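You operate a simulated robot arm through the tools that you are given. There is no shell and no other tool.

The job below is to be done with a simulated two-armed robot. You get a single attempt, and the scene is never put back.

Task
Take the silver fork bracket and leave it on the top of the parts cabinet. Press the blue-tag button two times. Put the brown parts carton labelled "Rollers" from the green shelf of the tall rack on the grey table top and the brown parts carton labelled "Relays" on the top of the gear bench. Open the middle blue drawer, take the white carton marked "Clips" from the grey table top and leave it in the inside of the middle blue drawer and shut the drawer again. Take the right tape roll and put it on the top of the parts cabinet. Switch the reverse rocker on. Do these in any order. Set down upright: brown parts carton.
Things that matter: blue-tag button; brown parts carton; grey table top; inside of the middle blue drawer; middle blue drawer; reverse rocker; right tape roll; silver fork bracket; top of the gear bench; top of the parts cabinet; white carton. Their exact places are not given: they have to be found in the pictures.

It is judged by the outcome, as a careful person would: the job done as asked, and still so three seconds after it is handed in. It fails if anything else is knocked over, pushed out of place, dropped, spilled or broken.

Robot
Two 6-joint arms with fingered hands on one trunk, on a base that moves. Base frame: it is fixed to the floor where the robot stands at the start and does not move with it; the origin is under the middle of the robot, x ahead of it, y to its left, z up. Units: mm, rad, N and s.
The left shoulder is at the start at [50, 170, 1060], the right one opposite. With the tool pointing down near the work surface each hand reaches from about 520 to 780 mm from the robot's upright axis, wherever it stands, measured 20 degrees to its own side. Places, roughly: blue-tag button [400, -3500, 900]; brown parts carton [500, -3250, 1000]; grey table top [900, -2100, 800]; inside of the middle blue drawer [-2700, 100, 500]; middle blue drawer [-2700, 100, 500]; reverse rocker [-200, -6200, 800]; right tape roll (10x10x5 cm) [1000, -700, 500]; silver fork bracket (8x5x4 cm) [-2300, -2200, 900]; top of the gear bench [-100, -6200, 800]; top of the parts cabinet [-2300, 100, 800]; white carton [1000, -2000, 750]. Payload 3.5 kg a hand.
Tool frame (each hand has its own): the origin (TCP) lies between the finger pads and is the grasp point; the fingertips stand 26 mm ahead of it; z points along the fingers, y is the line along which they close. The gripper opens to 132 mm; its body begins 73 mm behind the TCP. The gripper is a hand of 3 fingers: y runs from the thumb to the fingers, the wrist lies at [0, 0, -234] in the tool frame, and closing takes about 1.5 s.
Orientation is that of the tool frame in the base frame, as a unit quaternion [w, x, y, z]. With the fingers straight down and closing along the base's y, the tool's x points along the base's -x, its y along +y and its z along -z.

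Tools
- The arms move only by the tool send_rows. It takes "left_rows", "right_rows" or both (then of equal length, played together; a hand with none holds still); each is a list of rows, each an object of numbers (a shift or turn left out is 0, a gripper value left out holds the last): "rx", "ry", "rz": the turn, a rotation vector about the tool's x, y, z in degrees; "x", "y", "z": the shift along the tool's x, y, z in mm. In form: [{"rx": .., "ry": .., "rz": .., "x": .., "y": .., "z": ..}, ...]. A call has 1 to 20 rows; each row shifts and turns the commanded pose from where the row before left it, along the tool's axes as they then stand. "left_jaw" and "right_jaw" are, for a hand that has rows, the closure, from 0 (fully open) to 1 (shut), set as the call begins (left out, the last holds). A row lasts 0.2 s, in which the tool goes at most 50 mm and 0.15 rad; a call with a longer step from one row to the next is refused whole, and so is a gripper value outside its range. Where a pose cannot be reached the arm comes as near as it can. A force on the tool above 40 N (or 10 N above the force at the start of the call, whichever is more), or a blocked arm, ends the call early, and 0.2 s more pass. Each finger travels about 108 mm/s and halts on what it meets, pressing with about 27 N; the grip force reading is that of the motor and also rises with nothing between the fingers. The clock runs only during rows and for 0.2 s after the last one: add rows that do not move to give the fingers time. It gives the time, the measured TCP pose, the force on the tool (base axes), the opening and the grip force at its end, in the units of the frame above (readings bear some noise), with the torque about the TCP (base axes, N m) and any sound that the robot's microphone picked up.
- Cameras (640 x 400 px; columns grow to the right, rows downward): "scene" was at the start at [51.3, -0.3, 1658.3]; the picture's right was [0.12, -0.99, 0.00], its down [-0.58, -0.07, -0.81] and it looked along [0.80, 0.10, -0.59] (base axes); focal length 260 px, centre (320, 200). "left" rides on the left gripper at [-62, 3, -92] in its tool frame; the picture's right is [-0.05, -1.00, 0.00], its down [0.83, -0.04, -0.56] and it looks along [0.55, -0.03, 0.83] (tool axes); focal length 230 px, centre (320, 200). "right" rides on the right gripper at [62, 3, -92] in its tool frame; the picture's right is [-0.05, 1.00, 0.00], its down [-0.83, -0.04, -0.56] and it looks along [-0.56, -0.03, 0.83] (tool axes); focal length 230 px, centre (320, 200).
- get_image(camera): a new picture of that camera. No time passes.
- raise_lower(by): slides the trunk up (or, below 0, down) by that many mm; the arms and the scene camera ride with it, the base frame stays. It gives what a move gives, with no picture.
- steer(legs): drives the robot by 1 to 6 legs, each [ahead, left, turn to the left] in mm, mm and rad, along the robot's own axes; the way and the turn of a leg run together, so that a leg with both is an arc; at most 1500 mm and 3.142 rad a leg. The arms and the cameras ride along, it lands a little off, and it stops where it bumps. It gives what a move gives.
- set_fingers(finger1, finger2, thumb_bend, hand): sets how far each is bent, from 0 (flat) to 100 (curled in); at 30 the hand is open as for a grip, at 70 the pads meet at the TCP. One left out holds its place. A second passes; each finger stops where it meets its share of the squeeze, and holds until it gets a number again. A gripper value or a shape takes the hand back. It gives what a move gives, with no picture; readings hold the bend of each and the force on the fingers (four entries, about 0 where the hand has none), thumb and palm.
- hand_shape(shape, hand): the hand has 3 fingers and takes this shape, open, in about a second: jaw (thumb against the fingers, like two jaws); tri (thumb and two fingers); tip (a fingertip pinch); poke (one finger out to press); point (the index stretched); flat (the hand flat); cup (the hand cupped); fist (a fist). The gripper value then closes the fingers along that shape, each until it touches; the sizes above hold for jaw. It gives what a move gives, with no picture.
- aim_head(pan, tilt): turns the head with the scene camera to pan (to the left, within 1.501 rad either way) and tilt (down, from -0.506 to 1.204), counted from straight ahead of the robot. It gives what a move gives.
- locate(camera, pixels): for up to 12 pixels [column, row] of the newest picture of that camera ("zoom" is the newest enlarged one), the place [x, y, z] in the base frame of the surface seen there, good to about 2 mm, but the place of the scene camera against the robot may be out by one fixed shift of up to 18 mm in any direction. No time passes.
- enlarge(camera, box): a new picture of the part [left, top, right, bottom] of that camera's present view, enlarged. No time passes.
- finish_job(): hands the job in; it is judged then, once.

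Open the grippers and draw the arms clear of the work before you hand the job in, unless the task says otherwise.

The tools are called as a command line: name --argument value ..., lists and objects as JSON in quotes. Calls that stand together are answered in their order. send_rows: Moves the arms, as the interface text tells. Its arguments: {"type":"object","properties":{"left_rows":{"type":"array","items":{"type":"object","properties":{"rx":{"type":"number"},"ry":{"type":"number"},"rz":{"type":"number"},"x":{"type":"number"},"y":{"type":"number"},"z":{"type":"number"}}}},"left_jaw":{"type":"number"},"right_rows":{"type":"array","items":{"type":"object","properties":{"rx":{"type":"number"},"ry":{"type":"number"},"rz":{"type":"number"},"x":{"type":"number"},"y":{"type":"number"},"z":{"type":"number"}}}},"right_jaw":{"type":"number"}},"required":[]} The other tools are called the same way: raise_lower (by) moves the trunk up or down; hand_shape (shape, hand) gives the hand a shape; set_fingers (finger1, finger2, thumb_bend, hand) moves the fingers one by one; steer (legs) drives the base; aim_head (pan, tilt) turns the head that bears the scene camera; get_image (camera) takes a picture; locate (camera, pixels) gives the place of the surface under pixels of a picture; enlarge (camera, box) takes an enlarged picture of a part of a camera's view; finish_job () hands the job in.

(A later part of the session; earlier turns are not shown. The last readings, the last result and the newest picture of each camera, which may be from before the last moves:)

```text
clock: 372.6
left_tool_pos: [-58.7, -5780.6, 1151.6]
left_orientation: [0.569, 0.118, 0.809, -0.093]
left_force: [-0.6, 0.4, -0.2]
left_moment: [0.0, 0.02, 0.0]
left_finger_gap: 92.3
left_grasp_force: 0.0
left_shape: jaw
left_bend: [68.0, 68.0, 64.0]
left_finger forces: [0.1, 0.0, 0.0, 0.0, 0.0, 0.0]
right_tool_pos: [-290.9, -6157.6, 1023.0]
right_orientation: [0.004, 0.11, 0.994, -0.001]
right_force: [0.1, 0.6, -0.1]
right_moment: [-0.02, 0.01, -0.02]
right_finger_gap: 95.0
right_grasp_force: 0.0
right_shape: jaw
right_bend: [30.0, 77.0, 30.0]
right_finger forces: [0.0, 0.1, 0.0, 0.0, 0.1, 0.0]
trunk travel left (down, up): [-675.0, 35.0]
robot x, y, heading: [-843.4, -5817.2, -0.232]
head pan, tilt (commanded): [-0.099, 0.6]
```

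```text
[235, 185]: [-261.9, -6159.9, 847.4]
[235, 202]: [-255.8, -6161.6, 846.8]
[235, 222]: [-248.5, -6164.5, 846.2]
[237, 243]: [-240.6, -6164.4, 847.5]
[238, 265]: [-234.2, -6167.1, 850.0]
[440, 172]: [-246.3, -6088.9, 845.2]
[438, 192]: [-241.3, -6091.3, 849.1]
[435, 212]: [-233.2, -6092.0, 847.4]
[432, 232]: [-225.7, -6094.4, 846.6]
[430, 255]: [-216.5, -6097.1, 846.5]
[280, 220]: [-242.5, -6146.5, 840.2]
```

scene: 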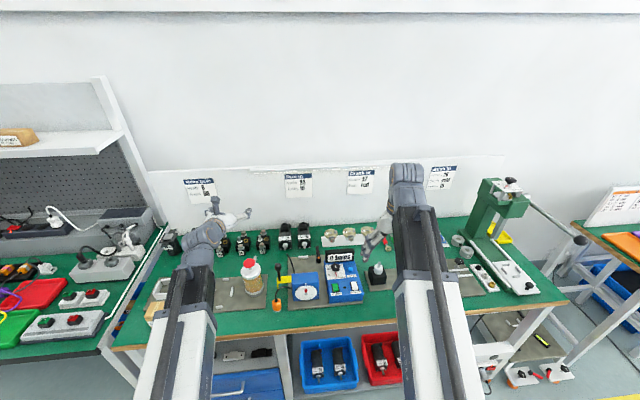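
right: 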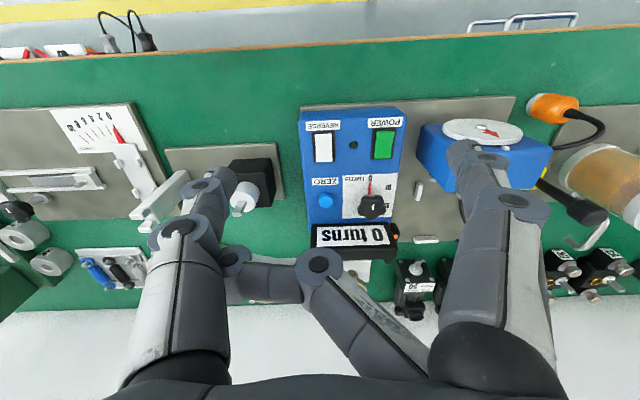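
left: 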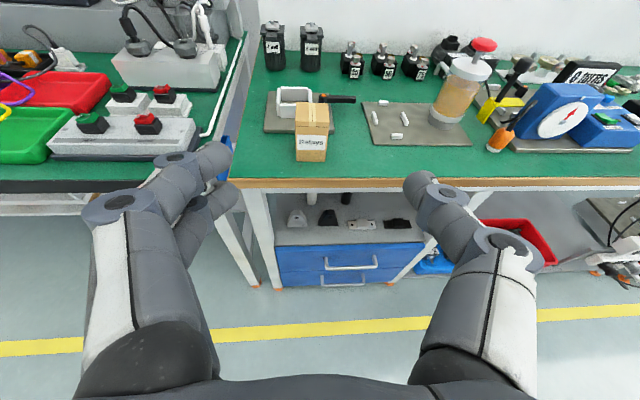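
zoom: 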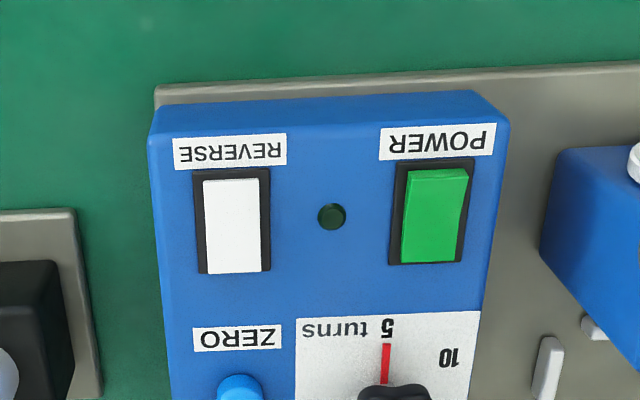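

REVERSE now reads near 847.4 / far 850.0 — flipped on, while POWER is unchanged. I raise the right hand, open both grippers, and back away from the bench.

send_rows --right_rows '[{"z": -40}, {"z": -40}, {"z": -40}, {}, {}, {}]' --left_rows '[{}, {}, {}, {}, {}, {}]' --right_jaw 0.0 --left_jaw 0.0

steer --legs '[[-450, 0, 0]]'

get_image --camera "scene"

enlarge --camera "scene" --box '[180, 150, 440, 280]'

```text
clock: 374.0
left_tool_pos: [-58.2, -5780.1, 1150.7]
left_orientation: [0.568, 0.118, 0.809, -0.093]
left_force: [0.1, 0.1, -0.3]
left_moment: [-0.01, -0.02, 0.0]
left_finger_gap: 131.8
left_grasp_force: 0.0
left_shape: jaw
left_bend: [30.0, 30.0, 30.0]
left_finger forces: [0.1, 0.0, 0.0, 0.1, 0.0, 0.0]
right_tool_pos: [-292.4, -6159.3, 1143.8]
right_orientation: [0.005, 0.11, 0.994, -0.001]
right_force: [0.8, 0.0, -1.3]
right_moment: [0.02, -0.04, 0.02]
right_finger_gap: 95.0
right_grasp_force: 0.0
right_shape: jaw
right_bend: [30.0, 76.0, 30.0]
right_finger forces: [0.0, 0.0, 0.1, 0.1, 0.1, 0.0]
trunk travel left (down, up): [-675.0, 35.0]
robot x, y, heading: [-845.7, -5813.9, -0.227]
head pan, tilt (commanded): [-0.099, 0.6]
```

```text
clock: 376.8
left_tool_pos: [-502.7, -5676.2, 1151.2]
left_orientation: [0.568, 0.118, 0.81, -0.093]
left_force: [-0.6, 0.2, 0.1]
left_moment: [0.01, -0.01, 0.01]
left_finger_gap: 132.0
left_grasp_force: 0.0
left_shape: jaw
left_bend: [30.0, 30.0, 30.0]
left_finger forces: [0.1, 0.0, 0.0, 0.0, 0.1, 0.0]
right_tool_pos: [-736.4, -6055.1, 1144.2]
right_orientation: [0.006, 0.109, 0.994, 0.0]
right_force: [0.0, 0.1, -0.5]
right_moment: [0.03, 0.0, 0.01]
right_finger_gap: 95.1
right_grasp_force: 0.1
right_shape: jaw
right_bend: [30.0, 75.0, 30.0]
right_finger forces: [0.0, 0.0, 0.0, 0.0, 0.0, 0.1]
trunk travel left (down, up): [-675.0, 35.0]
robot x, y, heading: [-1293.3, -5712.8, -0.233]
head pan, tilt (commanded): [-0.099, 0.6]
```

```text
taken
```

scene: 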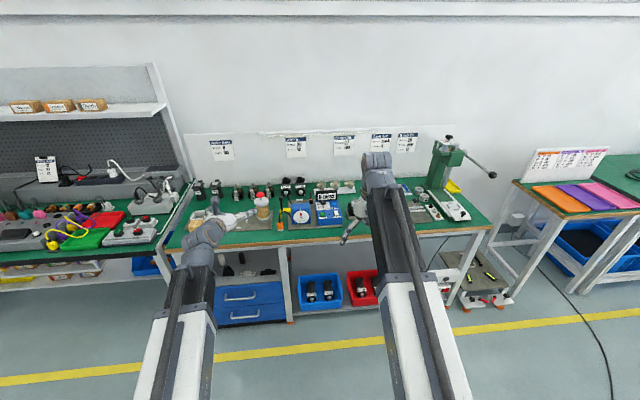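

```text
2.46 times, centred on (310, 215) of scene
```

zoom: 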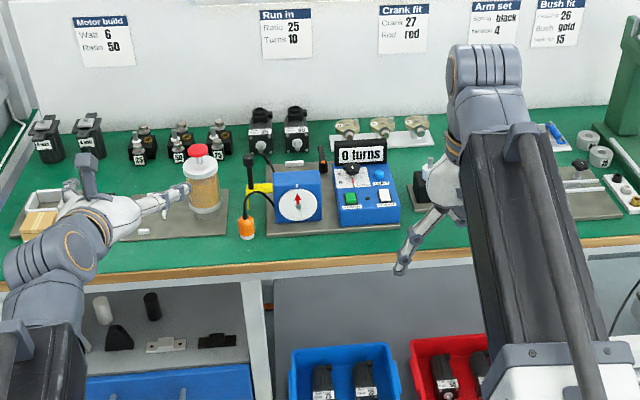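

The right hand's second finger is still curled (75). I open it explicitly.

set_fingers --hand "right" --finger1 30 --finger2 30 --thumb_bend 30

get_image --camera "right"

```text
clock: 377.8
left_tool_pos: [-501.7, -5676.2, 1150.4]
left_orientation: [0.569, 0.118, 0.809, -0.093]
left_force: [-0.4, -0.3, 0.6]
left_moment: [0.02, -0.01, 0.0]
left_finger_gap: 132.0
left_grasp_force: 0.1
left_shape: jaw
left_bend: [30.0, 30.0, 30.0]
left_finger forces: [0.1, 0.1, 0.0, 0.1, 0.0, 0.0]
right_tool_pos: [-733.9, -6055.0, 1143.6]
right_orientation: [0.005, 0.11, 0.994, -0.001]
right_force: [-0.5, -0.3, -0.1]
right_moment: [-0.02, 0.04, 0.0]
right_finger_gap: 127.0
right_grasp_force: 0.1
right_shape: fingers
right_bend: [30.0, 72.0, 30.0]
right_finger forces: [0.0, 0.0, 0.0, 0.1, 0.0, 0.1]
trunk travel left (down, up): [-675.0, 35.0]
robot x, y, heading: [-1290.7, -5713.3, -0.232]
head pan, tilt (commanded): [-0.099, 0.6]
```

```text
taken
```

right: 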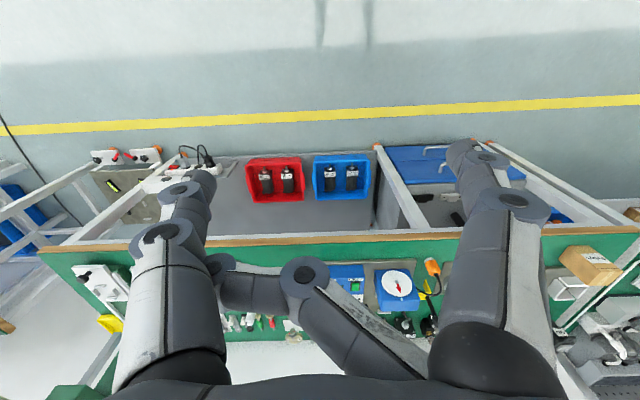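

Finger 2 appears caught on the thumb. I move the thumb flat and recurl the finger, then open it.

set_fingers --hand "right" --finger2 100 --thumb_bend 0

set_fingers --hand "right" --finger2 20

get_image --camera "right"

```text
clock: 378.8
left_tool_pos: [-502.5, -5677.0, 1151.4]
left_orientation: [0.568, 0.117, 0.809, -0.092]
left_force: [0.1, 0.0, -0.2]
left_moment: [0.02, 0.01, -0.02]
left_finger_gap: 132.0
left_grasp_force: 0.0
left_shape: jaw
left_bend: [30.0, 30.0, 30.0]
left_finger forces: [0.1, 0.1, 0.1, 0.0, 0.0, 0.0]
right_tool_pos: [-734.3, -6053.4, 1144.2]
right_orientation: [0.004, 0.11, 0.994, 0.0]
right_force: [0.2, 0.1, -0.3]
right_moment: [0.01, 0.01, 0.02]
right_finger_gap: 142.2
right_grasp_force: 0.1
right_shape: fingers
right_bend: [30.0, 79.0, 16.0]
right_finger forces: [0.0, 0.1, 0.0, 0.1, 0.1, 0.0]
trunk travel left (down, up): [-675.0, 35.0]
robot x, y, heading: [-1289.0, -5713.0, -0.231]
head pan, tilt (commanded): [-0.099, 0.6]
```

```text
clock: 379.8
left_tool_pos: [-501.8, -5675.8, 1151.5]
left_orientation: [0.569, 0.117, 0.809, -0.093]
left_force: [-0.4, 0.5, -0.6]
left_moment: [-0.01, 0.0, 0.01]
left_finger_gap: 131.9
left_grasp_force: 0.1
left_shape: jaw
left_bend: [30.0, 30.0, 30.0]
left_finger forces: [0.0, 0.0, 0.0, 0.0, 0.0, 0.0]
right_tool_pos: [-734.6, -6054.1, 1142.6]
right_orientation: [0.005, 0.11, 0.994, -0.001]
right_force: [0.1, -0.6, 1.0]
right_moment: [0.0, 0.0, 0.0]
right_finger_gap: 148.1
right_grasp_force: 0.1
right_shape: fingers
right_bend: [30.0, 74.0, 14.0]
right_finger forces: [0.1, 0.1, 0.0, 0.0, 0.1, 0.0]
trunk travel left (down, up): [-675.0, 35.0]
robot x, y, heading: [-1288.8, -5713.0, -0.226]
head pan, tilt (commanded): [-0.099, 0.6]
```

```text
taken
```

right: 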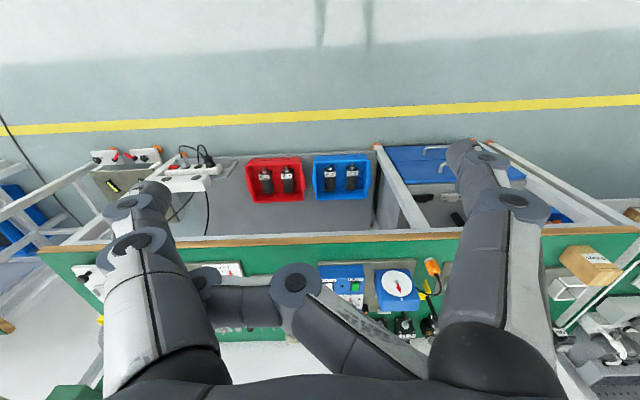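

I try the flat shape to release the finger.

hand_shape --hand "right" --shape "fist"

hand_shape --hand "right" --shape "flat"

hand_shape --hand "right" --shape "jaw"

get_image --camera "right"

```text
clock: 380.7
left_tool_pos: [-501.3, -5677.1, 1151.2]
left_orientation: [0.568, 0.118, 0.809, -0.093]
left_force: [-0.2, 0.2, -0.4]
left_moment: [-0.01, 0.02, 0.0]
left_finger_gap: 131.8
left_grasp_force: 0.0
left_shape: jaw
left_bend: [30.0, 30.0, 30.0]
left_finger forces: [0.1, 0.0, 0.0, 0.0, 0.0, 0.0]
right_tool_pos: [-736.0, -6054.1, 1144.2]
right_orientation: [0.005, 0.109, 0.994, -0.001]
right_force: [0.2, -0.4, -0.2]
right_moment: [-0.01, 0.02, -0.01]
right_finger_gap: 0.0
right_grasp_force: 0.1
right_shape: fist
right_bend: [100.0, 100.0, 54.0]
right_finger forces: [0.0, 0.1, 0.0, 0.1, 0.0, 0.0]
trunk travel left (down, up): [-675.0, 35.0]
robot x, y, heading: [-1287.4, -5716.1, -0.232]
head pan, tilt (commanded): [-0.099, 0.6]
```

```text
clock: 381.6
left_tool_pos: [-501.4, -5676.6, 1152.3]
left_orientation: [0.568, 0.118, 0.809, -0.093]
left_force: [0.8, 0.7, 0.0]
left_moment: [-0.02, 0.01, -0.02]
left_finger_gap: 132.0
left_grasp_force: 0.1
left_shape: jaw
left_bend: [30.0, 30.0, 30.0]
left_finger forces: [0.1, 0.0, 0.0, 0.1, 0.1, 0.0]
right_tool_pos: [-735.6, -6053.5, 1144.0]
right_orientation: [0.005, 0.11, 0.994, -0.001]
right_force: [0.3, -0.2, 0.0]
right_moment: [0.01, -0.02, 0.03]
right_finger_gap: 126.0
right_grasp_force: 0.0
right_shape: flat
right_bend: [54.0, 55.0, 32.0]
right_finger forces: [0.0, 0.0, 0.1, 0.0, 0.0, 0.0]
trunk travel left (down, up): [-675.0, 35.0]
robot x, y, heading: [-1287.7, -5711.0, -0.234]
head pan, tilt (commanded): [-0.099, 0.6]
```

```text
clock: 382.5
left_tool_pos: [-501.8, -5676.0, 1151.7]
left_orientation: [0.568, 0.118, 0.809, -0.093]
left_force: [-1.1, 0.9, -0.4]
left_moment: [0.01, 0.02, -0.02]
left_finger_gap: 131.7
left_grasp_force: 0.0
left_shape: jaw
left_bend: [30.0, 30.0, 30.0]
left_finger forces: [0.1, 0.0, 0.0, 0.1, 0.0, 0.1]
right_tool_pos: [-735.7, -6053.2, 1143.1]
right_orientation: [0.006, 0.109, 0.994, -0.001]
right_force: [0.6, 0.8, 0.4]
right_moment: [-0.01, 0.0, 0.02]
right_finger_gap: 58.1
right_grasp_force: 0.0
right_shape: jaw
right_bend: [60.0, 60.0, 31.0]
right_finger forces: [0.1, 0.1, 0.0, 0.0, 0.0, 0.0]
trunk travel left (down, up): [-675.0, 35.0]
robot x, y, heading: [-1289.0, -5711.5, -0.23]
head pan, tilt (commanded): [-0.099, 0.6]
```

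```text
taken
```

right: 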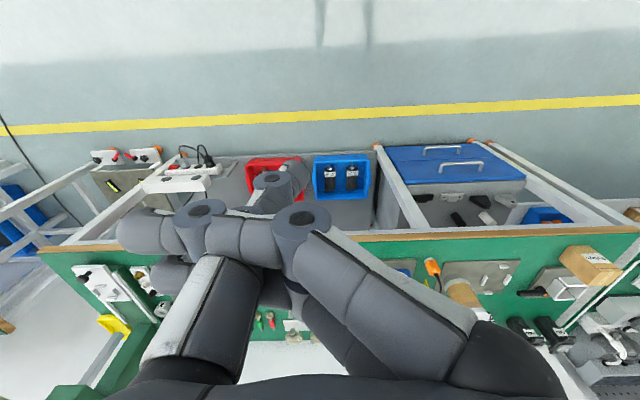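

The fingers are crossed with the thumb. I go to fist, then open the thumb first, then the fingers.

hand_shape --hand "right" --shape "fist"

set_fingers --hand "right" --finger1 100 --finger2 100 --thumb_bend 0

get_image --camera "right"

```text
clock: 383.4
left_tool_pos: [-501.6, -5676.7, 1151.4]
left_orientation: [0.568, 0.119, 0.809, -0.094]
left_force: [0.1, 0.1, 0.3]
left_moment: [0.0, 0.01, 0.03]
left_finger_gap: 132.0
left_grasp_force: 0.1
left_shape: jaw
left_bend: [30.0, 30.0, 30.0]
left_finger forces: [0.0, 0.0, 0.1, 0.1, 0.0, 0.0]
right_tool_pos: [-734.1, -6054.0, 1143.4]
right_orientation: [0.005, 0.11, 0.994, 0.0]
right_force: [0.3, 0.2, 0.0]
right_moment: [-0.01, -0.01, 0.02]
right_finger_gap: 0.0
right_grasp_force: 0.0
right_shape: fist
right_bend: [100.0, 100.0, 100.0]
right_finger forces: [0.1, 0.0, 0.0, 0.0, 0.0, 0.1]
trunk travel left (down, up): [-675.0, 35.0]
robot x, y, heading: [-1287.5, -5713.8, -0.228]
head pan, tilt (commanded): [-0.099, 0.6]
```

```text
clock: 384.4
left_tool_pos: [-501.8, -5676.0, 1150.6]
left_orientation: [0.568, 0.118, 0.809, -0.093]
left_force: [0.1, 0.0, -0.3]
left_moment: [-0.04, 0.02, 0.01]
left_finger_gap: 132.1
left_grasp_force: 0.0
left_shape: jaw
left_bend: [30.0, 30.0, 30.0]
left_finger forces: [0.0, 0.0, 0.0, 0.0, 0.0, 0.0]
right_tool_pos: [-736.1, -6054.2, 1143.2]
right_orientation: [0.006, 0.11, 0.994, -0.001]
right_force: [0.5, 0.2, -0.7]
right_moment: [0.02, 0.02, 0.01]
right_finger_gap: 79.7
right_grasp_force: 0.1
right_shape: fingers
right_bend: [97.0, 97.0, 16.0]
right_finger forces: [0.0, 0.0, 0.0, 0.0, 0.0, 0.0]
trunk travel left (down, up): [-675.0, 35.0]
robot x, y, heading: [-1289.9, -5717.1, -0.227]
head pan, tilt (commanded): [-0.099, 0.6]
```

```text
taken
```

right: 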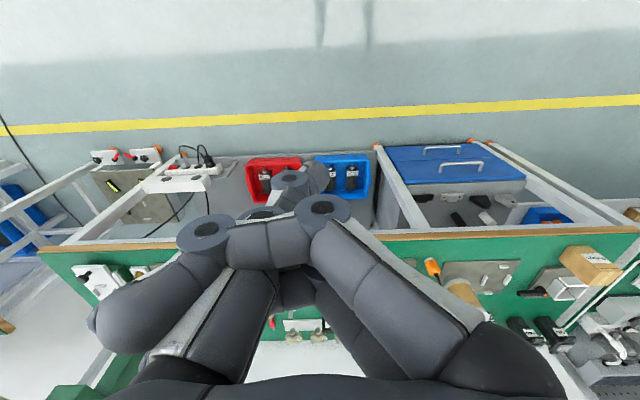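

The fingers are wrapped outside the thumb. I curl the thumb fully and open the fingers first, then open the thumb.

set_fingers --hand "right" --thumb_bend 100

set_fingers --hand "right" --finger1 10 --finger2 10

get_image --camera "right"

```text
clock: 385.4
left_tool_pos: [-502.4, -5675.8, 1150.8]
left_orientation: [0.568, 0.119, 0.809, -0.094]
left_force: [0.5, -0.6, -0.3]
left_moment: [-0.01, -0.01, 0.03]
left_finger_gap: 131.9
left_grasp_force: 0.1
left_shape: jaw
left_bend: [30.0, 30.0, 30.0]
left_finger forces: [0.0, 0.0, 0.0, 0.0, 0.0, 0.0]
right_tool_pos: [-734.9, -6053.9, 1144.2]
right_orientation: [0.004, 0.11, 0.994, 0.0]
right_force: [-0.6, 0.4, -0.8]
right_moment: [0.01, -0.03, 0.03]
right_finger_gap: 68.3
right_grasp_force: 0.1
right_shape: fingers
right_bend: [97.0, 97.0, 100.0]
right_finger forces: [0.0, 0.1, 0.0, 0.1, 0.0, 0.0]
trunk travel left (down, up): [-675.0, 35.0]
robot x, y, heading: [-1286.9, -5713.5, -0.228]
head pan, tilt (commanded): [-0.099, 0.6]
```

```text
clock: 386.4
left_tool_pos: [-500.9, -5676.4, 1151.8]
left_orientation: [0.568, 0.118, 0.809, -0.093]
left_force: [0.4, 0.4, -0.7]
left_moment: [0.0, -0.01, 0.0]
left_finger_gap: 132.0
left_grasp_force: 0.1
left_shape: jaw
left_bend: [30.0, 30.0, 30.0]
left_finger forces: [0.0, 0.1, 0.0, 0.0, 0.0, 0.1]
right_tool_pos: [-734.1, -6054.4, 1144.0]
right_orientation: [0.005, 0.109, 0.994, -0.001]
right_force: [-1.1, -0.5, -1.2]
right_moment: [0.01, -0.02, 0.01]
right_finger_gap: 74.1
right_grasp_force: 0.0
right_shape: fingers
right_bend: [75.0, 76.0, 100.0]
right_finger forces: [0.0, 0.0, 0.0, 0.0, 0.0, 0.0]
trunk travel left (down, up): [-675.0, 35.0]
robot x, y, heading: [-1287.3, -5714.0, -0.233]
head pan, tilt (commanded): [-0.099, 0.6]
```

```text
taken
```

right: 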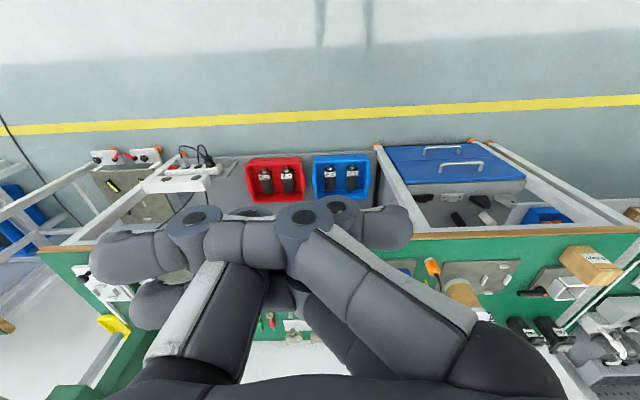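

I try opening everything at once.

set_fingers --hand "right" --finger1 0 --finger2 0 --thumb_bend 60

set_fingers --hand "right" --finger1 0 --finger2 0 --thumb_bend 0

get_image --camera "right"

```text
clock: 387.4
left_tool_pos: [-501.6, -5676.7, 1151.6]
left_orientation: [0.568, 0.118, 0.809, -0.093]
left_force: [0.9, 0.0, 0.3]
left_moment: [0.01, -0.01, 0.0]
left_finger_gap: 132.0
left_grasp_force: 0.0
left_shape: jaw
left_bend: [30.0, 30.0, 30.0]
left_finger forces: [0.0, 0.0, 0.0, 0.0, 0.0, 0.0]
right_tool_pos: [-734.7, -6054.6, 1145.1]
right_orientation: [0.005, 0.11, 0.994, -0.001]
right_force: [-0.1, 0.3, 0.2]
right_moment: [-0.04, -0.02, 0.02]
right_finger_gap: 66.1
right_grasp_force: 0.1
right_shape: fingers
right_bend: [35.0, 37.0, 60.0]
right_finger forces: [0.0, 0.0, 0.0, 0.0, 0.0, 0.0]
trunk travel left (down, up): [-675.0, 35.0]
robot x, y, heading: [-1287.3, -5713.0, -0.227]
head pan, tilt (commanded): [-0.099, 0.6]
```

```text
clock: 388.4
left_tool_pos: [-502.5, -5676.6, 1151.3]
left_orientation: [0.568, 0.117, 0.81, -0.092]
left_force: [0.3, -0.4, -0.5]
left_moment: [-0.02, 0.0, 0.02]
left_finger_gap: 132.1
left_grasp_force: 0.1
left_shape: jaw
left_bend: [30.0, 30.0, 30.0]
left_finger forces: [0.0, 0.0, 0.0, 0.1, 0.0, 0.0]
right_tool_pos: [-735.4, -6053.3, 1143.4]
right_orientation: [0.006, 0.11, 0.994, 0.0]
right_force: [-1.0, 0.0, -0.2]
right_moment: [-0.06, -0.03, -0.01]
right_finger_gap: 54.9
right_grasp_force: 0.0
right_shape: fingers
right_bend: [33.0, 35.0, 16.0]
right_finger forces: [0.0, 0.0, 0.0, 0.0, 0.1, 0.0]
trunk travel left (down, up): [-675.0, 35.0]
robot x, y, heading: [-1288.7, -5715.7, -0.232]
head pan, tilt (commanded): [-0.099, 0.6]
```

```text
taken
```

right: 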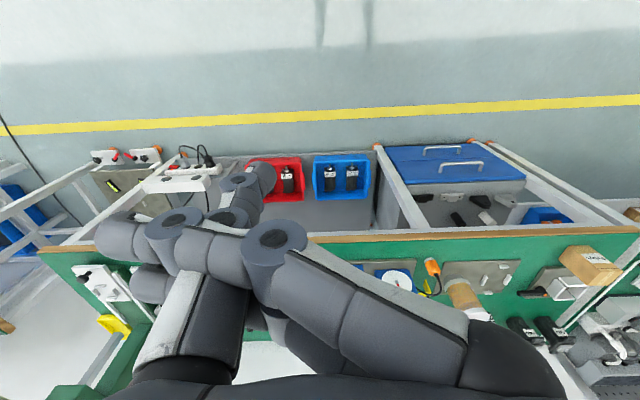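

Fingers were moving while the thumb was at 60. I curl the thumb again to 70 and let the fingers open fully.

set_fingers --hand "right" --finger1 0 --finger2 0 --thumb_bend 70

set_fingers --hand "right" --finger1 0 --finger2 0 --thumb_bend 100

get_image --camera "right"

```text
clock: 389.4
left_tool_pos: [-500.2, -5676.5, 1151.7]
left_orientation: [0.569, 0.118, 0.809, -0.093]
left_force: [0.1, 0.3, -0.3]
left_moment: [-0.04, 0.04, 0.0]
left_finger_gap: 131.7
left_grasp_force: 0.1
left_shape: jaw
left_bend: [30.0, 30.0, 30.0]
left_finger forces: [0.0, 0.0, 0.0, 0.0, 0.1, 0.0]
right_tool_pos: [-734.6, -6054.2, 1144.1]
right_orientation: [0.004, 0.11, 0.994, 0.0]
right_force: [0.0, -0.5, 0.0]
right_moment: [-0.02, 0.0, -0.04]
right_finger_gap: 66.7
right_grasp_force: 0.1
right_shape: fingers
right_bend: [28.0, 31.0, 70.0]
right_finger forces: [0.1, 0.0, 0.1, 0.1, 0.0, 0.0]
trunk travel left (down, up): [-675.0, 35.0]
robot x, y, heading: [-1287.7, -5714.9, -0.228]
head pan, tilt (commanded): [-0.099, 0.6]
```

```text
clock: 390.4
left_tool_pos: [-502.1, -5677.2, 1151.3]
left_orientation: [0.568, 0.118, 0.809, -0.093]
left_force: [-0.5, 0.0, 0.7]
left_moment: [0.0, 0.01, -0.04]
left_finger_gap: 132.0
left_grasp_force: 0.0
left_shape: jaw
left_bend: [30.0, 30.0, 30.0]
left_finger forces: [0.0, 0.0, 0.1, 0.0, 0.0, 0.0]
right_tool_pos: [-735.5, -6054.8, 1143.7]
right_orientation: [0.005, 0.109, 0.994, -0.001]
right_force: [1.0, -1.0, -0.1]
right_moment: [0.01, 0.0, -0.02]
right_finger_gap: 71.5
right_grasp_force: 0.0
right_shape: fingers
right_bend: [16.0, 23.0, 100.0]
right_finger forces: [0.0, 0.0, 0.0, 0.1, 0.1, 0.0]
trunk travel left (down, up): [-675.0, 35.0]
robot x, y, heading: [-1287.1, -5711.9, -0.228]
head pan, tilt (commanded): [-0.099, 0.6]
```

```text
taken
```

right: 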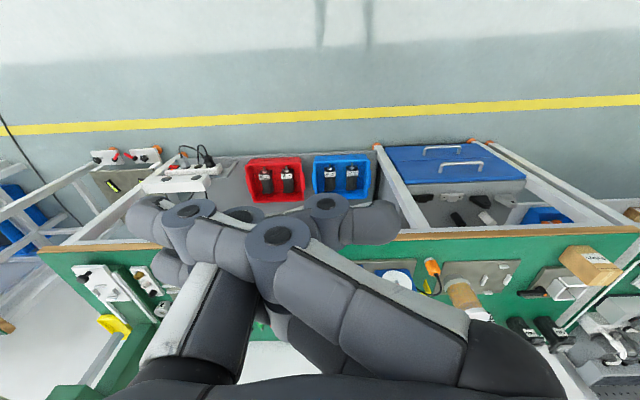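

I let the hand take the jaw shape again and give it time with an open command.

set_fingers --hand "right" --finger1 0 --finger2 0

hand_shape --hand "right" --shape "poke"

get_image --camera "right"

```text
clock: 391.4
left_tool_pos: [-502.9, -5677.2, 1150.4]
left_orientation: [0.569, 0.118, 0.809, -0.093]
left_force: [-0.8, -0.5, 0.1]
left_moment: [0.01, 0.0, 0.05]
left_finger_gap: 131.9
left_grasp_force: 0.0
left_shape: jaw
left_bend: [30.0, 30.0, 30.0]
left_finger forces: [0.1, 0.1, 0.1, 0.0, 0.0, 0.1]
right_tool_pos: [-735.4, -6054.0, 1142.6]
right_orientation: [0.005, 0.11, 0.994, -0.001]
right_force: [-0.5, -0.1, 0.4]
right_moment: [0.04, 0.02, 0.02]
right_finger_gap: 71.5
right_grasp_force: 0.1
right_shape: fingers
right_bend: [17.0, 28.0, 100.0]
right_finger forces: [0.0, 0.1, 0.0, 0.0, 0.1, 0.0]
trunk travel left (down, up): [-675.0, 35.0]
robot x, y, heading: [-1289.5, -5707.5, -0.234]
head pan, tilt (commanded): [-0.099, 0.6]
```

```text
clock: 392.3
left_tool_pos: [-501.4, -5676.5, 1151.4]
left_orientation: [0.568, 0.118, 0.809, -0.094]
left_force: [-0.6, 0.2, -0.5]
left_moment: [0.01, 0.01, 0.01]
left_finger_gap: 131.9
left_grasp_force: 0.1
left_shape: jaw
left_bend: [30.0, 30.0, 30.0]
left_finger forces: [0.0, 0.0, 0.0, 0.0, 0.1, 0.0]
right_tool_pos: [-736.3, -6054.2, 1144.0]
right_orientation: [0.005, 0.11, 0.994, 0.0]
right_force: [-0.9, -0.8, 0.3]
right_moment: [0.01, -0.01, 0.02]
right_finger_gap: 0.0
right_grasp_force: 0.1
right_shape: poke
right_bend: [100.0, 100.0, 44.0]
right_finger forces: [0.1, 0.1, 0.0, 0.0, 0.1, 0.0]
trunk travel left (down, up): [-675.0, 35.0]
robot x, y, heading: [-1289.2, -5715.5, -0.227]
head pan, tilt (commanded): [-0.099, 0.6]
```

```text
taken
```

right: 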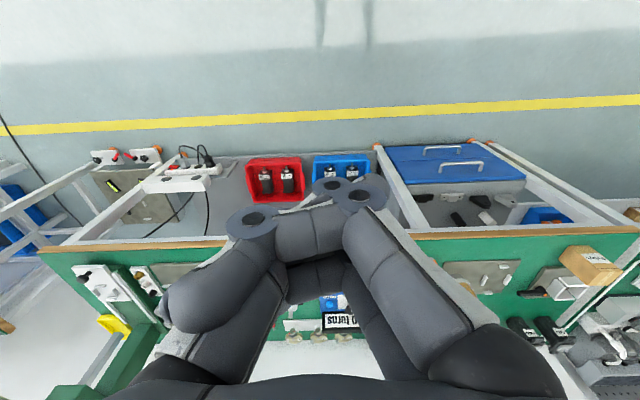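

I try freeing one finger at a time: thumb and finger 2 curled, finger 1 opening.

set_fingers --hand "right" --finger1 0 --finger2 100 --thumb_bend 100

get_image --camera "right"

```text
clock: 393.3
left_tool_pos: [-502.4, -5676.4, 1151.4]
left_orientation: [0.568, 0.118, 0.809, -0.093]
left_force: [-0.2, 0.0, -0.9]
left_moment: [0.02, 0.02, 0.02]
left_finger_gap: 131.7
left_grasp_force: 0.1
left_shape: jaw
left_bend: [30.0, 30.0, 30.0]
left_finger forces: [0.0, 0.0, 0.0, 0.1, 0.0, 0.0]
right_tool_pos: [-736.1, -6053.7, 1144.4]
right_orientation: [0.006, 0.109, 0.994, 0.0]
right_force: [-0.9, 0.2, 0.5]
right_moment: [-0.01, 0.05, -0.02]
right_finger_gap: 71.2
right_grasp_force: 0.1
right_shape: fingers
right_bend: [81.0, 98.0, 100.0]
right_finger forces: [0.1, 0.0, 0.1, 0.0, 0.0, 0.0]
trunk travel left (down, up): [-675.0, 35.0]
robot x, y, heading: [-1288.9, -5709.7, -0.23]
head pan, tilt (commanded): [-0.099, 0.6]
```

```text
taken
```

right: 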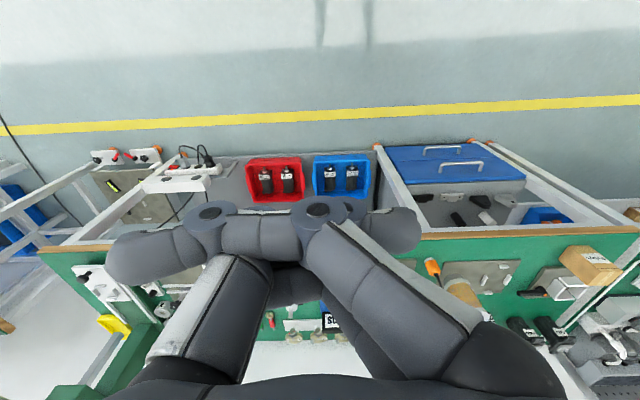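

I continue opening finger 1 for a few more seconds to see whether it progresses.

set_fingers --hand "right" --finger1 0 --thumb_bend 55

set_fingers --hand "right" --finger1 0 --thumb_bend 80

set_fingers --hand "right" --finger1 0 --thumb_bend 40

get_image --camera "right"

```text
clock: 394.3
left_tool_pos: [-502.4, -5676.1, 1150.5]
left_orientation: [0.568, 0.118, 0.809, -0.093]
left_force: [-1.0, -0.1, -0.2]
left_moment: [-0.02, -0.03, -0.02]
left_finger_gap: 132.0
left_grasp_force: 0.0
left_shape: jaw
left_bend: [30.0, 30.0, 30.0]
left_finger forces: [0.0, 0.0, 0.0, 0.0, 0.1, 0.1]
right_tool_pos: [-735.6, -6054.6, 1143.1]
right_orientation: [0.004, 0.11, 0.994, -0.001]
right_force: [0.1, 0.0, -0.4]
right_moment: [-0.01, -0.02, -0.02]
right_finger_gap: 65.0
right_grasp_force: 0.1
right_shape: fingers
right_bend: [50.0, 96.0, 55.0]
right_finger forces: [0.0, 0.0, 0.0, 0.0, 0.0, 0.0]
trunk travel left (down, up): [-675.0, 35.0]
robot x, y, heading: [-1290.7, -5713.1, -0.229]
head pan, tilt (commanded): [-0.099, 0.6]
```

```text
clock: 395.3
left_tool_pos: [-501.1, -5675.3, 1151.8]
left_orientation: [0.568, 0.119, 0.809, -0.094]
left_force: [-0.5, -0.5, 0.8]
left_moment: [0.0, 0.0, -0.04]
left_finger_gap: 132.0
left_grasp_force: 0.1
left_shape: jaw
left_bend: [30.0, 30.0, 30.0]
left_finger forces: [0.0, 0.0, 0.0, 0.0, 0.0, 0.1]
right_tool_pos: [-734.8, -6054.0, 1142.5]
right_orientation: [0.005, 0.11, 0.994, -0.001]
right_force: [-0.3, -0.1, 0.6]
right_moment: [0.03, -0.02, -0.02]
right_finger_gap: 66.6
right_grasp_force: 0.1
right_shape: fingers
right_bend: [16.0, 96.0, 80.0]
right_finger forces: [0.0, 0.0, 0.0, 0.0, 0.0, 0.0]
trunk travel left (down, up): [-675.0, 35.0]
robot x, y, heading: [-1290.4, -5719.3, -0.234]
head pan, tilt (commanded): [-0.099, 0.6]
```

```text
clock: 396.3
left_tool_pos: [-501.8, -5676.2, 1151.8]
left_orientation: [0.568, 0.118, 0.809, -0.093]
left_force: [0.3, 0.2, -0.3]
left_moment: [0.0, -0.02, 0.02]
left_finger_gap: 131.7
left_grasp_force: 0.1
left_shape: jaw
left_bend: [30.0, 30.0, 30.0]
left_finger forces: [0.0, 0.1, 0.0, 0.0, 0.0, 0.0]
right_tool_pos: [-734.8, -6054.2, 1143.3]
right_orientation: [0.004, 0.11, 0.994, 0.0]
right_force: [0.1, -0.4, -0.5]
right_moment: [0.0, -0.06, 0.02]
right_finger_gap: 55.7
right_grasp_force: 0.1
right_shape: fingers
right_bend: [16.0, 96.0, 41.0]
right_finger forces: [0.0, 0.0, 0.0, 0.1, 0.0, 0.0]
trunk travel left (down, up): [-675.0, 35.0]
robot x, y, heading: [-1287.5, -5713.4, -0.23]
head pan, tilt (commanded): [-0.099, 0.6]
```

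```text
taken
```

right: 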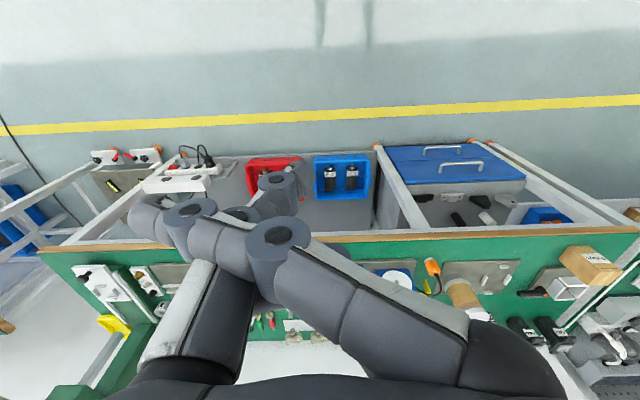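

I give one sustained "open" command to all digits over several seconds.

send_rows --right_rows '[{}, {}, {}, {}, {}, {}, {}, {}, {}, {}, {}, {}, {}, {}, {}, {}, {}, {}, {}, {}]' --right_jaw 0.0

get_image --camera "right"

```text
clock: 400.5
left_tool_pos: [-501.6, -5676.0, 1150.1]
left_orientation: [0.568, 0.118, 0.809, -0.093]
left_force: [0.1, 0.9, -0.9]
left_moment: [-0.03, 0.03, 0.01]
left_finger_gap: 132.0
left_grasp_force: 0.0
left_shape: jaw
left_bend: [30.0, 30.0, 30.0]
left_finger forces: [0.1, 0.0, 0.0, 0.0, 0.0, 0.0]
right_tool_pos: [-736.5, -6054.6, 1143.9]
right_orientation: [0.004, 0.11, 0.994, -0.001]
right_force: [1.4, 0.2, -0.3]
right_moment: [-0.02, 0.0, 0.02]
right_finger_gap: 0.0
right_grasp_force: 0.2
right_shape: poke
right_bend: [100.0, 100.0, 44.0]
right_finger forces: [0.1, 0.0, 0.0, 0.0, 0.0, 0.0]
trunk travel left (down, up): [-675.0, 35.0]
robot x, y, heading: [-1286.9, -5712.7, -0.229]
head pan, tilt (commanded): [-0.099, 0.6]
```

```text
taken
```

right: 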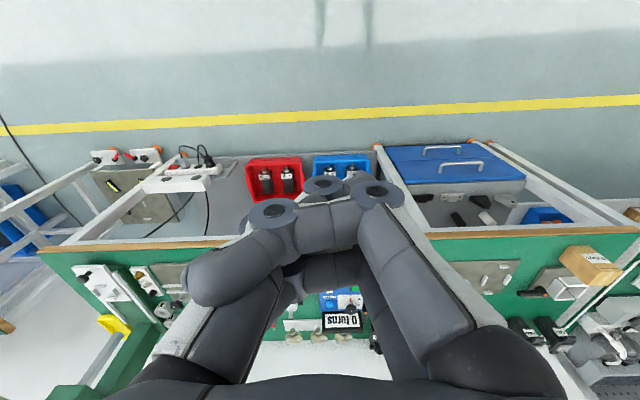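

In the poke shape the curled fingers creep back past the thumb. I give it more time.

send_rows --right_rows '[{}, {}, {}, {}, {}, {}, {}, {}, {}, {}, {}, {}, {}, {}, {}, {}, {}, {}, {}, {}]'

send_rows --right_rows '[{}, {}, {}, {}, {}, {}, {}, {}, {}, {}, {}, {}, {}, {}, {}, {}, {}, {}, {}, {}]'

get_image --camera "right"

```text
clock: 404.7
left_tool_pos: [-501.2, -5676.4, 1151.4]
left_orientation: [0.569, 0.118, 0.809, -0.093]
left_force: [0.1, -0.2, 1.0]
left_moment: [0.02, -0.01, 0.02]
left_finger_gap: 132.0
left_grasp_force: 0.0
left_shape: jaw
left_bend: [30.0, 30.0, 30.0]
left_finger forces: [0.0, 0.0, 0.1, 0.0, 0.0, 0.1]
right_tool_pos: [-735.3, -6054.1, 1143.6]
right_orientation: [0.004, 0.11, 0.994, 0.0]
right_force: [0.5, -0.2, 0.1]
right_moment: [0.02, -0.02, -0.02]
right_finger_gap: 0.0
right_grasp_force: 0.0
right_shape: poke
right_bend: [100.0, 100.0, 44.0]
right_finger forces: [0.0, 0.0, 0.0, 0.1, 0.0, 0.1]
trunk travel left (down, up): [-675.0, 35.0]
robot x, y, heading: [-1288.0, -5711.0, -0.232]
head pan, tilt (commanded): [-0.099, 0.6]
```

```text
clock: 408.9
left_tool_pos: [-501.7, -5676.5, 1150.5]
left_orientation: [0.568, 0.118, 0.809, -0.093]
left_force: [0.7, 0.0, -0.9]
left_moment: [0.0, -0.01, 0.03]
left_finger_gap: 132.1
left_grasp_force: 0.0
left_shape: jaw
left_bend: [30.0, 30.0, 30.0]
left_finger forces: [0.0, 0.0, 0.1, 0.0, 0.1, 0.0]
right_tool_pos: [-736.2, -6054.1, 1142.7]
right_orientation: [0.005, 0.11, 0.994, 0.0]
right_force: [-0.3, 0.5, 0.7]
right_moment: [0.02, 0.0, 0.02]
right_finger_gap: 0.0
right_grasp_force: 0.0
right_shape: poke
right_bend: [100.0, 100.0, 44.0]
right_finger forces: [0.0, 0.1, 0.0, 0.0, 0.0, 0.0]
trunk travel left (down, up): [-675.0, 35.0]
robot x, y, heading: [-1293.6, -5709.7, -0.23]
head pan, tilt (commanded): [-0.099, 0.6]
```

```text
taken
```

right: 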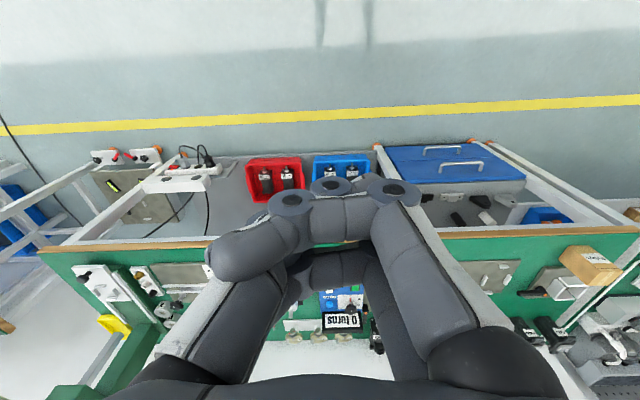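

It keeps unwinding slowly. Meanwhile I drive back along the aisle to double-check the rack and grey table.

steer --legs '[[0, 1300, 0], [0, 1300, 0]]'

aim_head --pan 0.3 --tilt 0.5

get_image --camera "scene"

get_image --camera "right"

```text
clock: 421.6
left_tool_pos: [139.9, -3187.4, 1151.1]
left_orientation: [0.566, 0.134, 0.807, -0.104]
left_force: [0.9, -0.1, 0.1]
left_moment: [-0.01, 0.01, 0.01]
left_finger_gap: 131.9
left_grasp_force: 0.0
left_shape: jaw
left_bend: [30.0, 30.0, 30.0]
left_finger forces: [0.0, 0.1, 0.1, 0.0, 0.1, 0.0]
right_tool_pos: [-107.2, -3555.6, 1143.8]
right_orientation: [0.004, 0.13, 0.992, -0.001]
right_force: [-0.2, -0.1, -0.1]
right_moment: [0.03, 0.0, -0.02]
right_finger_gap: 0.0
right_grasp_force: 0.1
right_shape: poke
right_bend: [100.0, 100.0, 44.0]
right_finger forces: [0.0, 0.0, 0.0, 0.1, 0.1, 0.0]
trunk travel left (down, up): [-675.0, 35.0]
robot x, y, heading: [-646.2, -3195.5, -0.27]
head pan, tilt (commanded): [-0.099, 0.6]
```

```text
clock: 422.4
left_tool_pos: [139.4, -3186.2, 1150.9]
left_orientation: [0.567, 0.135, 0.806, -0.105]
left_force: [-0.3, 0.3, -0.1]
left_moment: [-0.02, 0.0, 0.01]
left_finger_gap: 131.7
left_grasp_force: 0.0
left_shape: jaw
left_bend: [30.0, 30.0, 30.0]
left_finger forces: [0.0, 0.0, 0.0, 0.0, 0.0, 0.0]
right_tool_pos: [-108.1, -3555.6, 1144.5]
right_orientation: [0.004, 0.129, 0.992, -0.001]
right_force: [0.3, 0.3, -0.9]
right_moment: [0.02, -0.01, 0.01]
right_finger_gap: 0.0
right_grasp_force: 0.0
right_shape: poke
right_bend: [100.0, 100.0, 44.0]
right_finger forces: [0.0, 0.0, 0.1, 0.0, 0.0, 0.1]
trunk travel left (down, up): [-675.0, 35.0]
robot x, y, heading: [-646.9, -3193.9, -0.274]
head pan, tilt (commanded): [0.3, 0.499]
```

```text
taken
```

scene: 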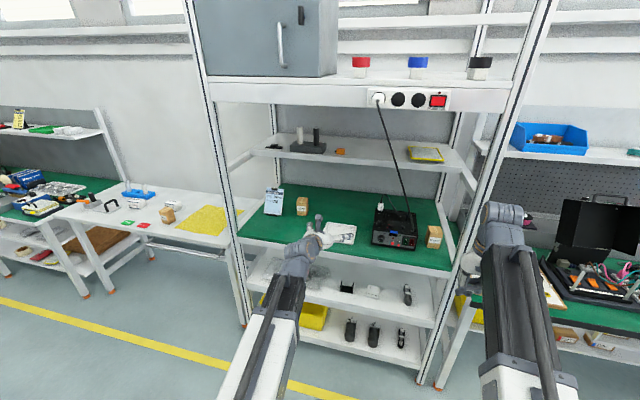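

```text
taken
```

right: 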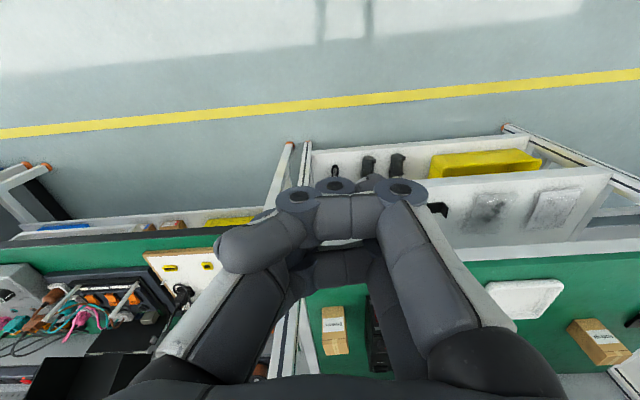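

Rack and grey table look undisturbed. I try the 'tri' shape, which may spread the two fingers and free the thumb.

hand_shape --hand "right" --shape "tri"

get_image --camera "right"

enlarge --camera "scene" --box '[90, 160, 330, 280]'

```text
clock: 423.3
left_tool_pos: [140.6, -3186.9, 1152.1]
left_orientation: [0.566, 0.135, 0.807, -0.105]
left_force: [-0.6, -0.7, -0.3]
left_moment: [0.0, 0.01, 0.02]
left_finger_gap: 132.0
left_grasp_force: 0.1
left_shape: jaw
left_bend: [30.0, 30.0, 30.0]
left_finger forces: [0.1, 0.1, 0.0, 0.0, 0.0, 0.1]
right_tool_pos: [-108.0, -3556.3, 1143.9]
right_orientation: [0.005, 0.13, 0.992, 0.0]
right_force: [-0.4, -0.2, -0.6]
right_moment: [-0.04, 0.03, 0.01]
right_finger_gap: 58.9
right_grasp_force: 0.1
right_shape: tri
right_bend: [85.0, 87.0, 31.0]
right_finger forces: [0.0, 0.0, 0.1, 0.0, 0.0, 0.0]
trunk travel left (down, up): [-675.0, 35.0]
robot x, y, heading: [-643.8, -3191.8, -0.271]
head pan, tilt (commanded): [0.3, 0.499]
```

```text
taken
```

right: 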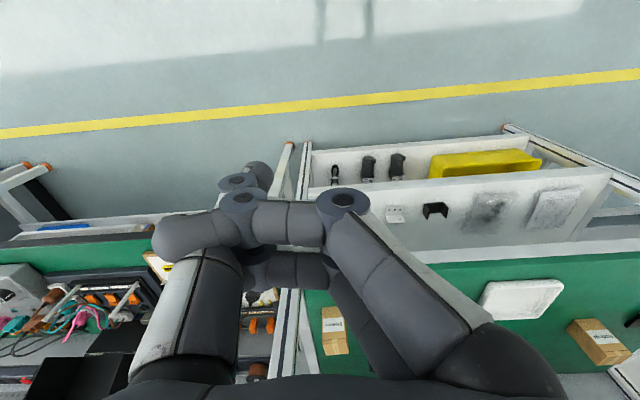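

```text
2.67 times, centred on (210, 220) of scene
```

zoom: 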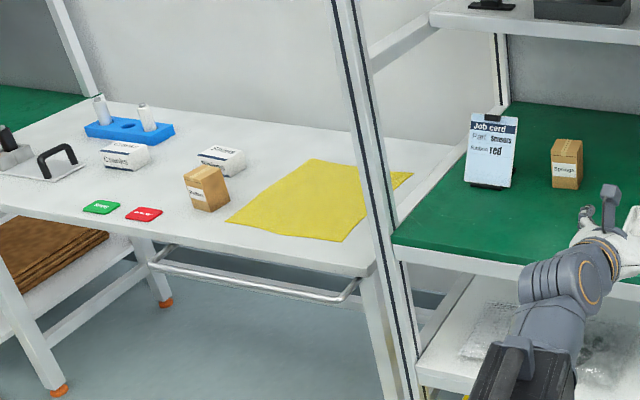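

Rollers and everything else stand fine. I set the jaw shape and wait some seconds for the fingers to slide free.

hand_shape --hand "right" --shape "jaw"

send_rows --right_rows '[{}, {}, {}, {}, {}, {}, {}, {}, {}, {}, {}, {}, {}, {}, {}, {}, {}, {}, {}, {}]'

send_rows --right_rows '[{}, {}, {}, {}, {}, {}, {}, {}, {}, {}, {}, {}, {}, {}, {}, {}, {}, {}, {}, {}]'

get_image --camera "right"

```text
clock: 424.2
left_tool_pos: [140.6, -3186.7, 1151.3]
left_orientation: [0.567, 0.134, 0.806, -0.105]
left_force: [-0.2, 0.7, 0.5]
left_moment: [-0.01, -0.02, -0.02]
left_finger_gap: 132.1
left_grasp_force: 0.0
left_shape: jaw
left_bend: [30.0, 30.0, 30.0]
left_finger forces: [0.0, 0.1, 0.0, 0.0, 0.0, 0.0]
right_tool_pos: [-107.9, -3555.6, 1143.7]
right_orientation: [0.004, 0.13, 0.992, 0.0]
right_force: [-0.5, 0.3, -0.4]
right_moment: [-0.01, -0.03, 0.0]
right_finger_gap: 58.1
right_grasp_force: 0.0
right_shape: jaw
right_bend: [79.0, 86.0, 32.0]
right_finger forces: [0.0, 0.1, 0.0, 0.1, 0.1, 0.0]
trunk travel left (down, up): [-675.0, 35.0]
robot x, y, heading: [-647.3, -3193.3, -0.268]
head pan, tilt (commanded): [0.3, 0.499]
```

```text
clock: 428.4
left_tool_pos: [140.3, -3187.1, 1150.0]
left_orientation: [0.566, 0.134, 0.807, -0.105]
left_force: [-0.7, 0.4, -0.7]
left_moment: [-0.02, -0.03, 0.0]
left_finger_gap: 131.8
left_grasp_force: 0.1
left_shape: jaw
left_bend: [30.0, 30.0, 30.0]
left_finger forces: [0.0, 0.0, 0.0, 0.0, 0.0, 0.0]
right_tool_pos: [-109.8, -3554.8, 1144.4]
right_orientation: [0.005, 0.129, 0.992, 0.0]
right_force: [0.0, 0.0, -0.2]
right_moment: [-0.01, -0.01, 0.03]
right_finger_gap: 57.9
right_grasp_force: 0.0
right_shape: jaw
right_bend: [73.0, 85.0, 35.0]
right_finger forces: [0.1, 0.0, 0.1, 0.0, 0.0, 0.0]
trunk travel left (down, up): [-675.0, 35.0]
robot x, y, heading: [-646.1, -3192.3, -0.273]
head pan, tilt (commanded): [0.3, 0.499]
```

```text
clock: 432.6
left_tool_pos: [140.2, -3187.1, 1151.9]
left_orientation: [0.566, 0.135, 0.806, -0.105]
left_force: [0.4, 0.8, 0.1]
left_moment: [0.02, 0.0, 0.03]
left_finger_gap: 132.0
left_grasp_force: 0.1
left_shape: jaw
left_bend: [30.0, 30.0, 30.0]
left_finger forces: [0.1, 0.1, 0.0, 0.0, 0.0, 0.1]
right_tool_pos: [-109.1, -3555.0, 1145.0]
right_orientation: [0.004, 0.13, 0.992, -0.001]
right_force: [0.2, 1.0, -0.2]
right_moment: [-0.02, 0.01, 0.02]
right_finger_gap: 58.1
right_grasp_force: 0.1
right_shape: jaw
right_bend: [72.0, 73.0, 38.0]
right_finger forces: [0.0, 0.1, 0.1, 0.0, 0.0, 0.1]
trunk travel left (down, up): [-675.0, 35.0]
robot x, y, heading: [-648.5, -3194.5, -0.269]
head pan, tilt (commanded): [0.3, 0.499]
```

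```text
taken
```

right: 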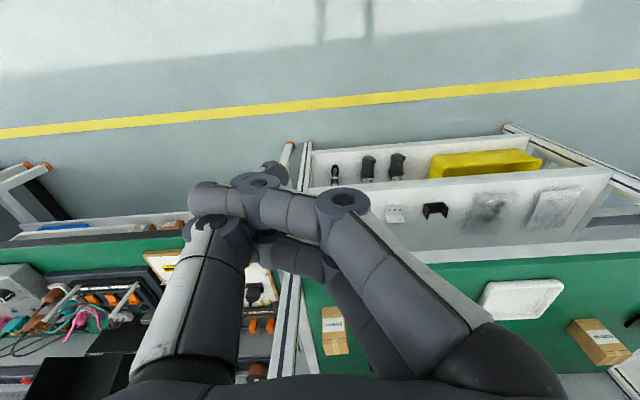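

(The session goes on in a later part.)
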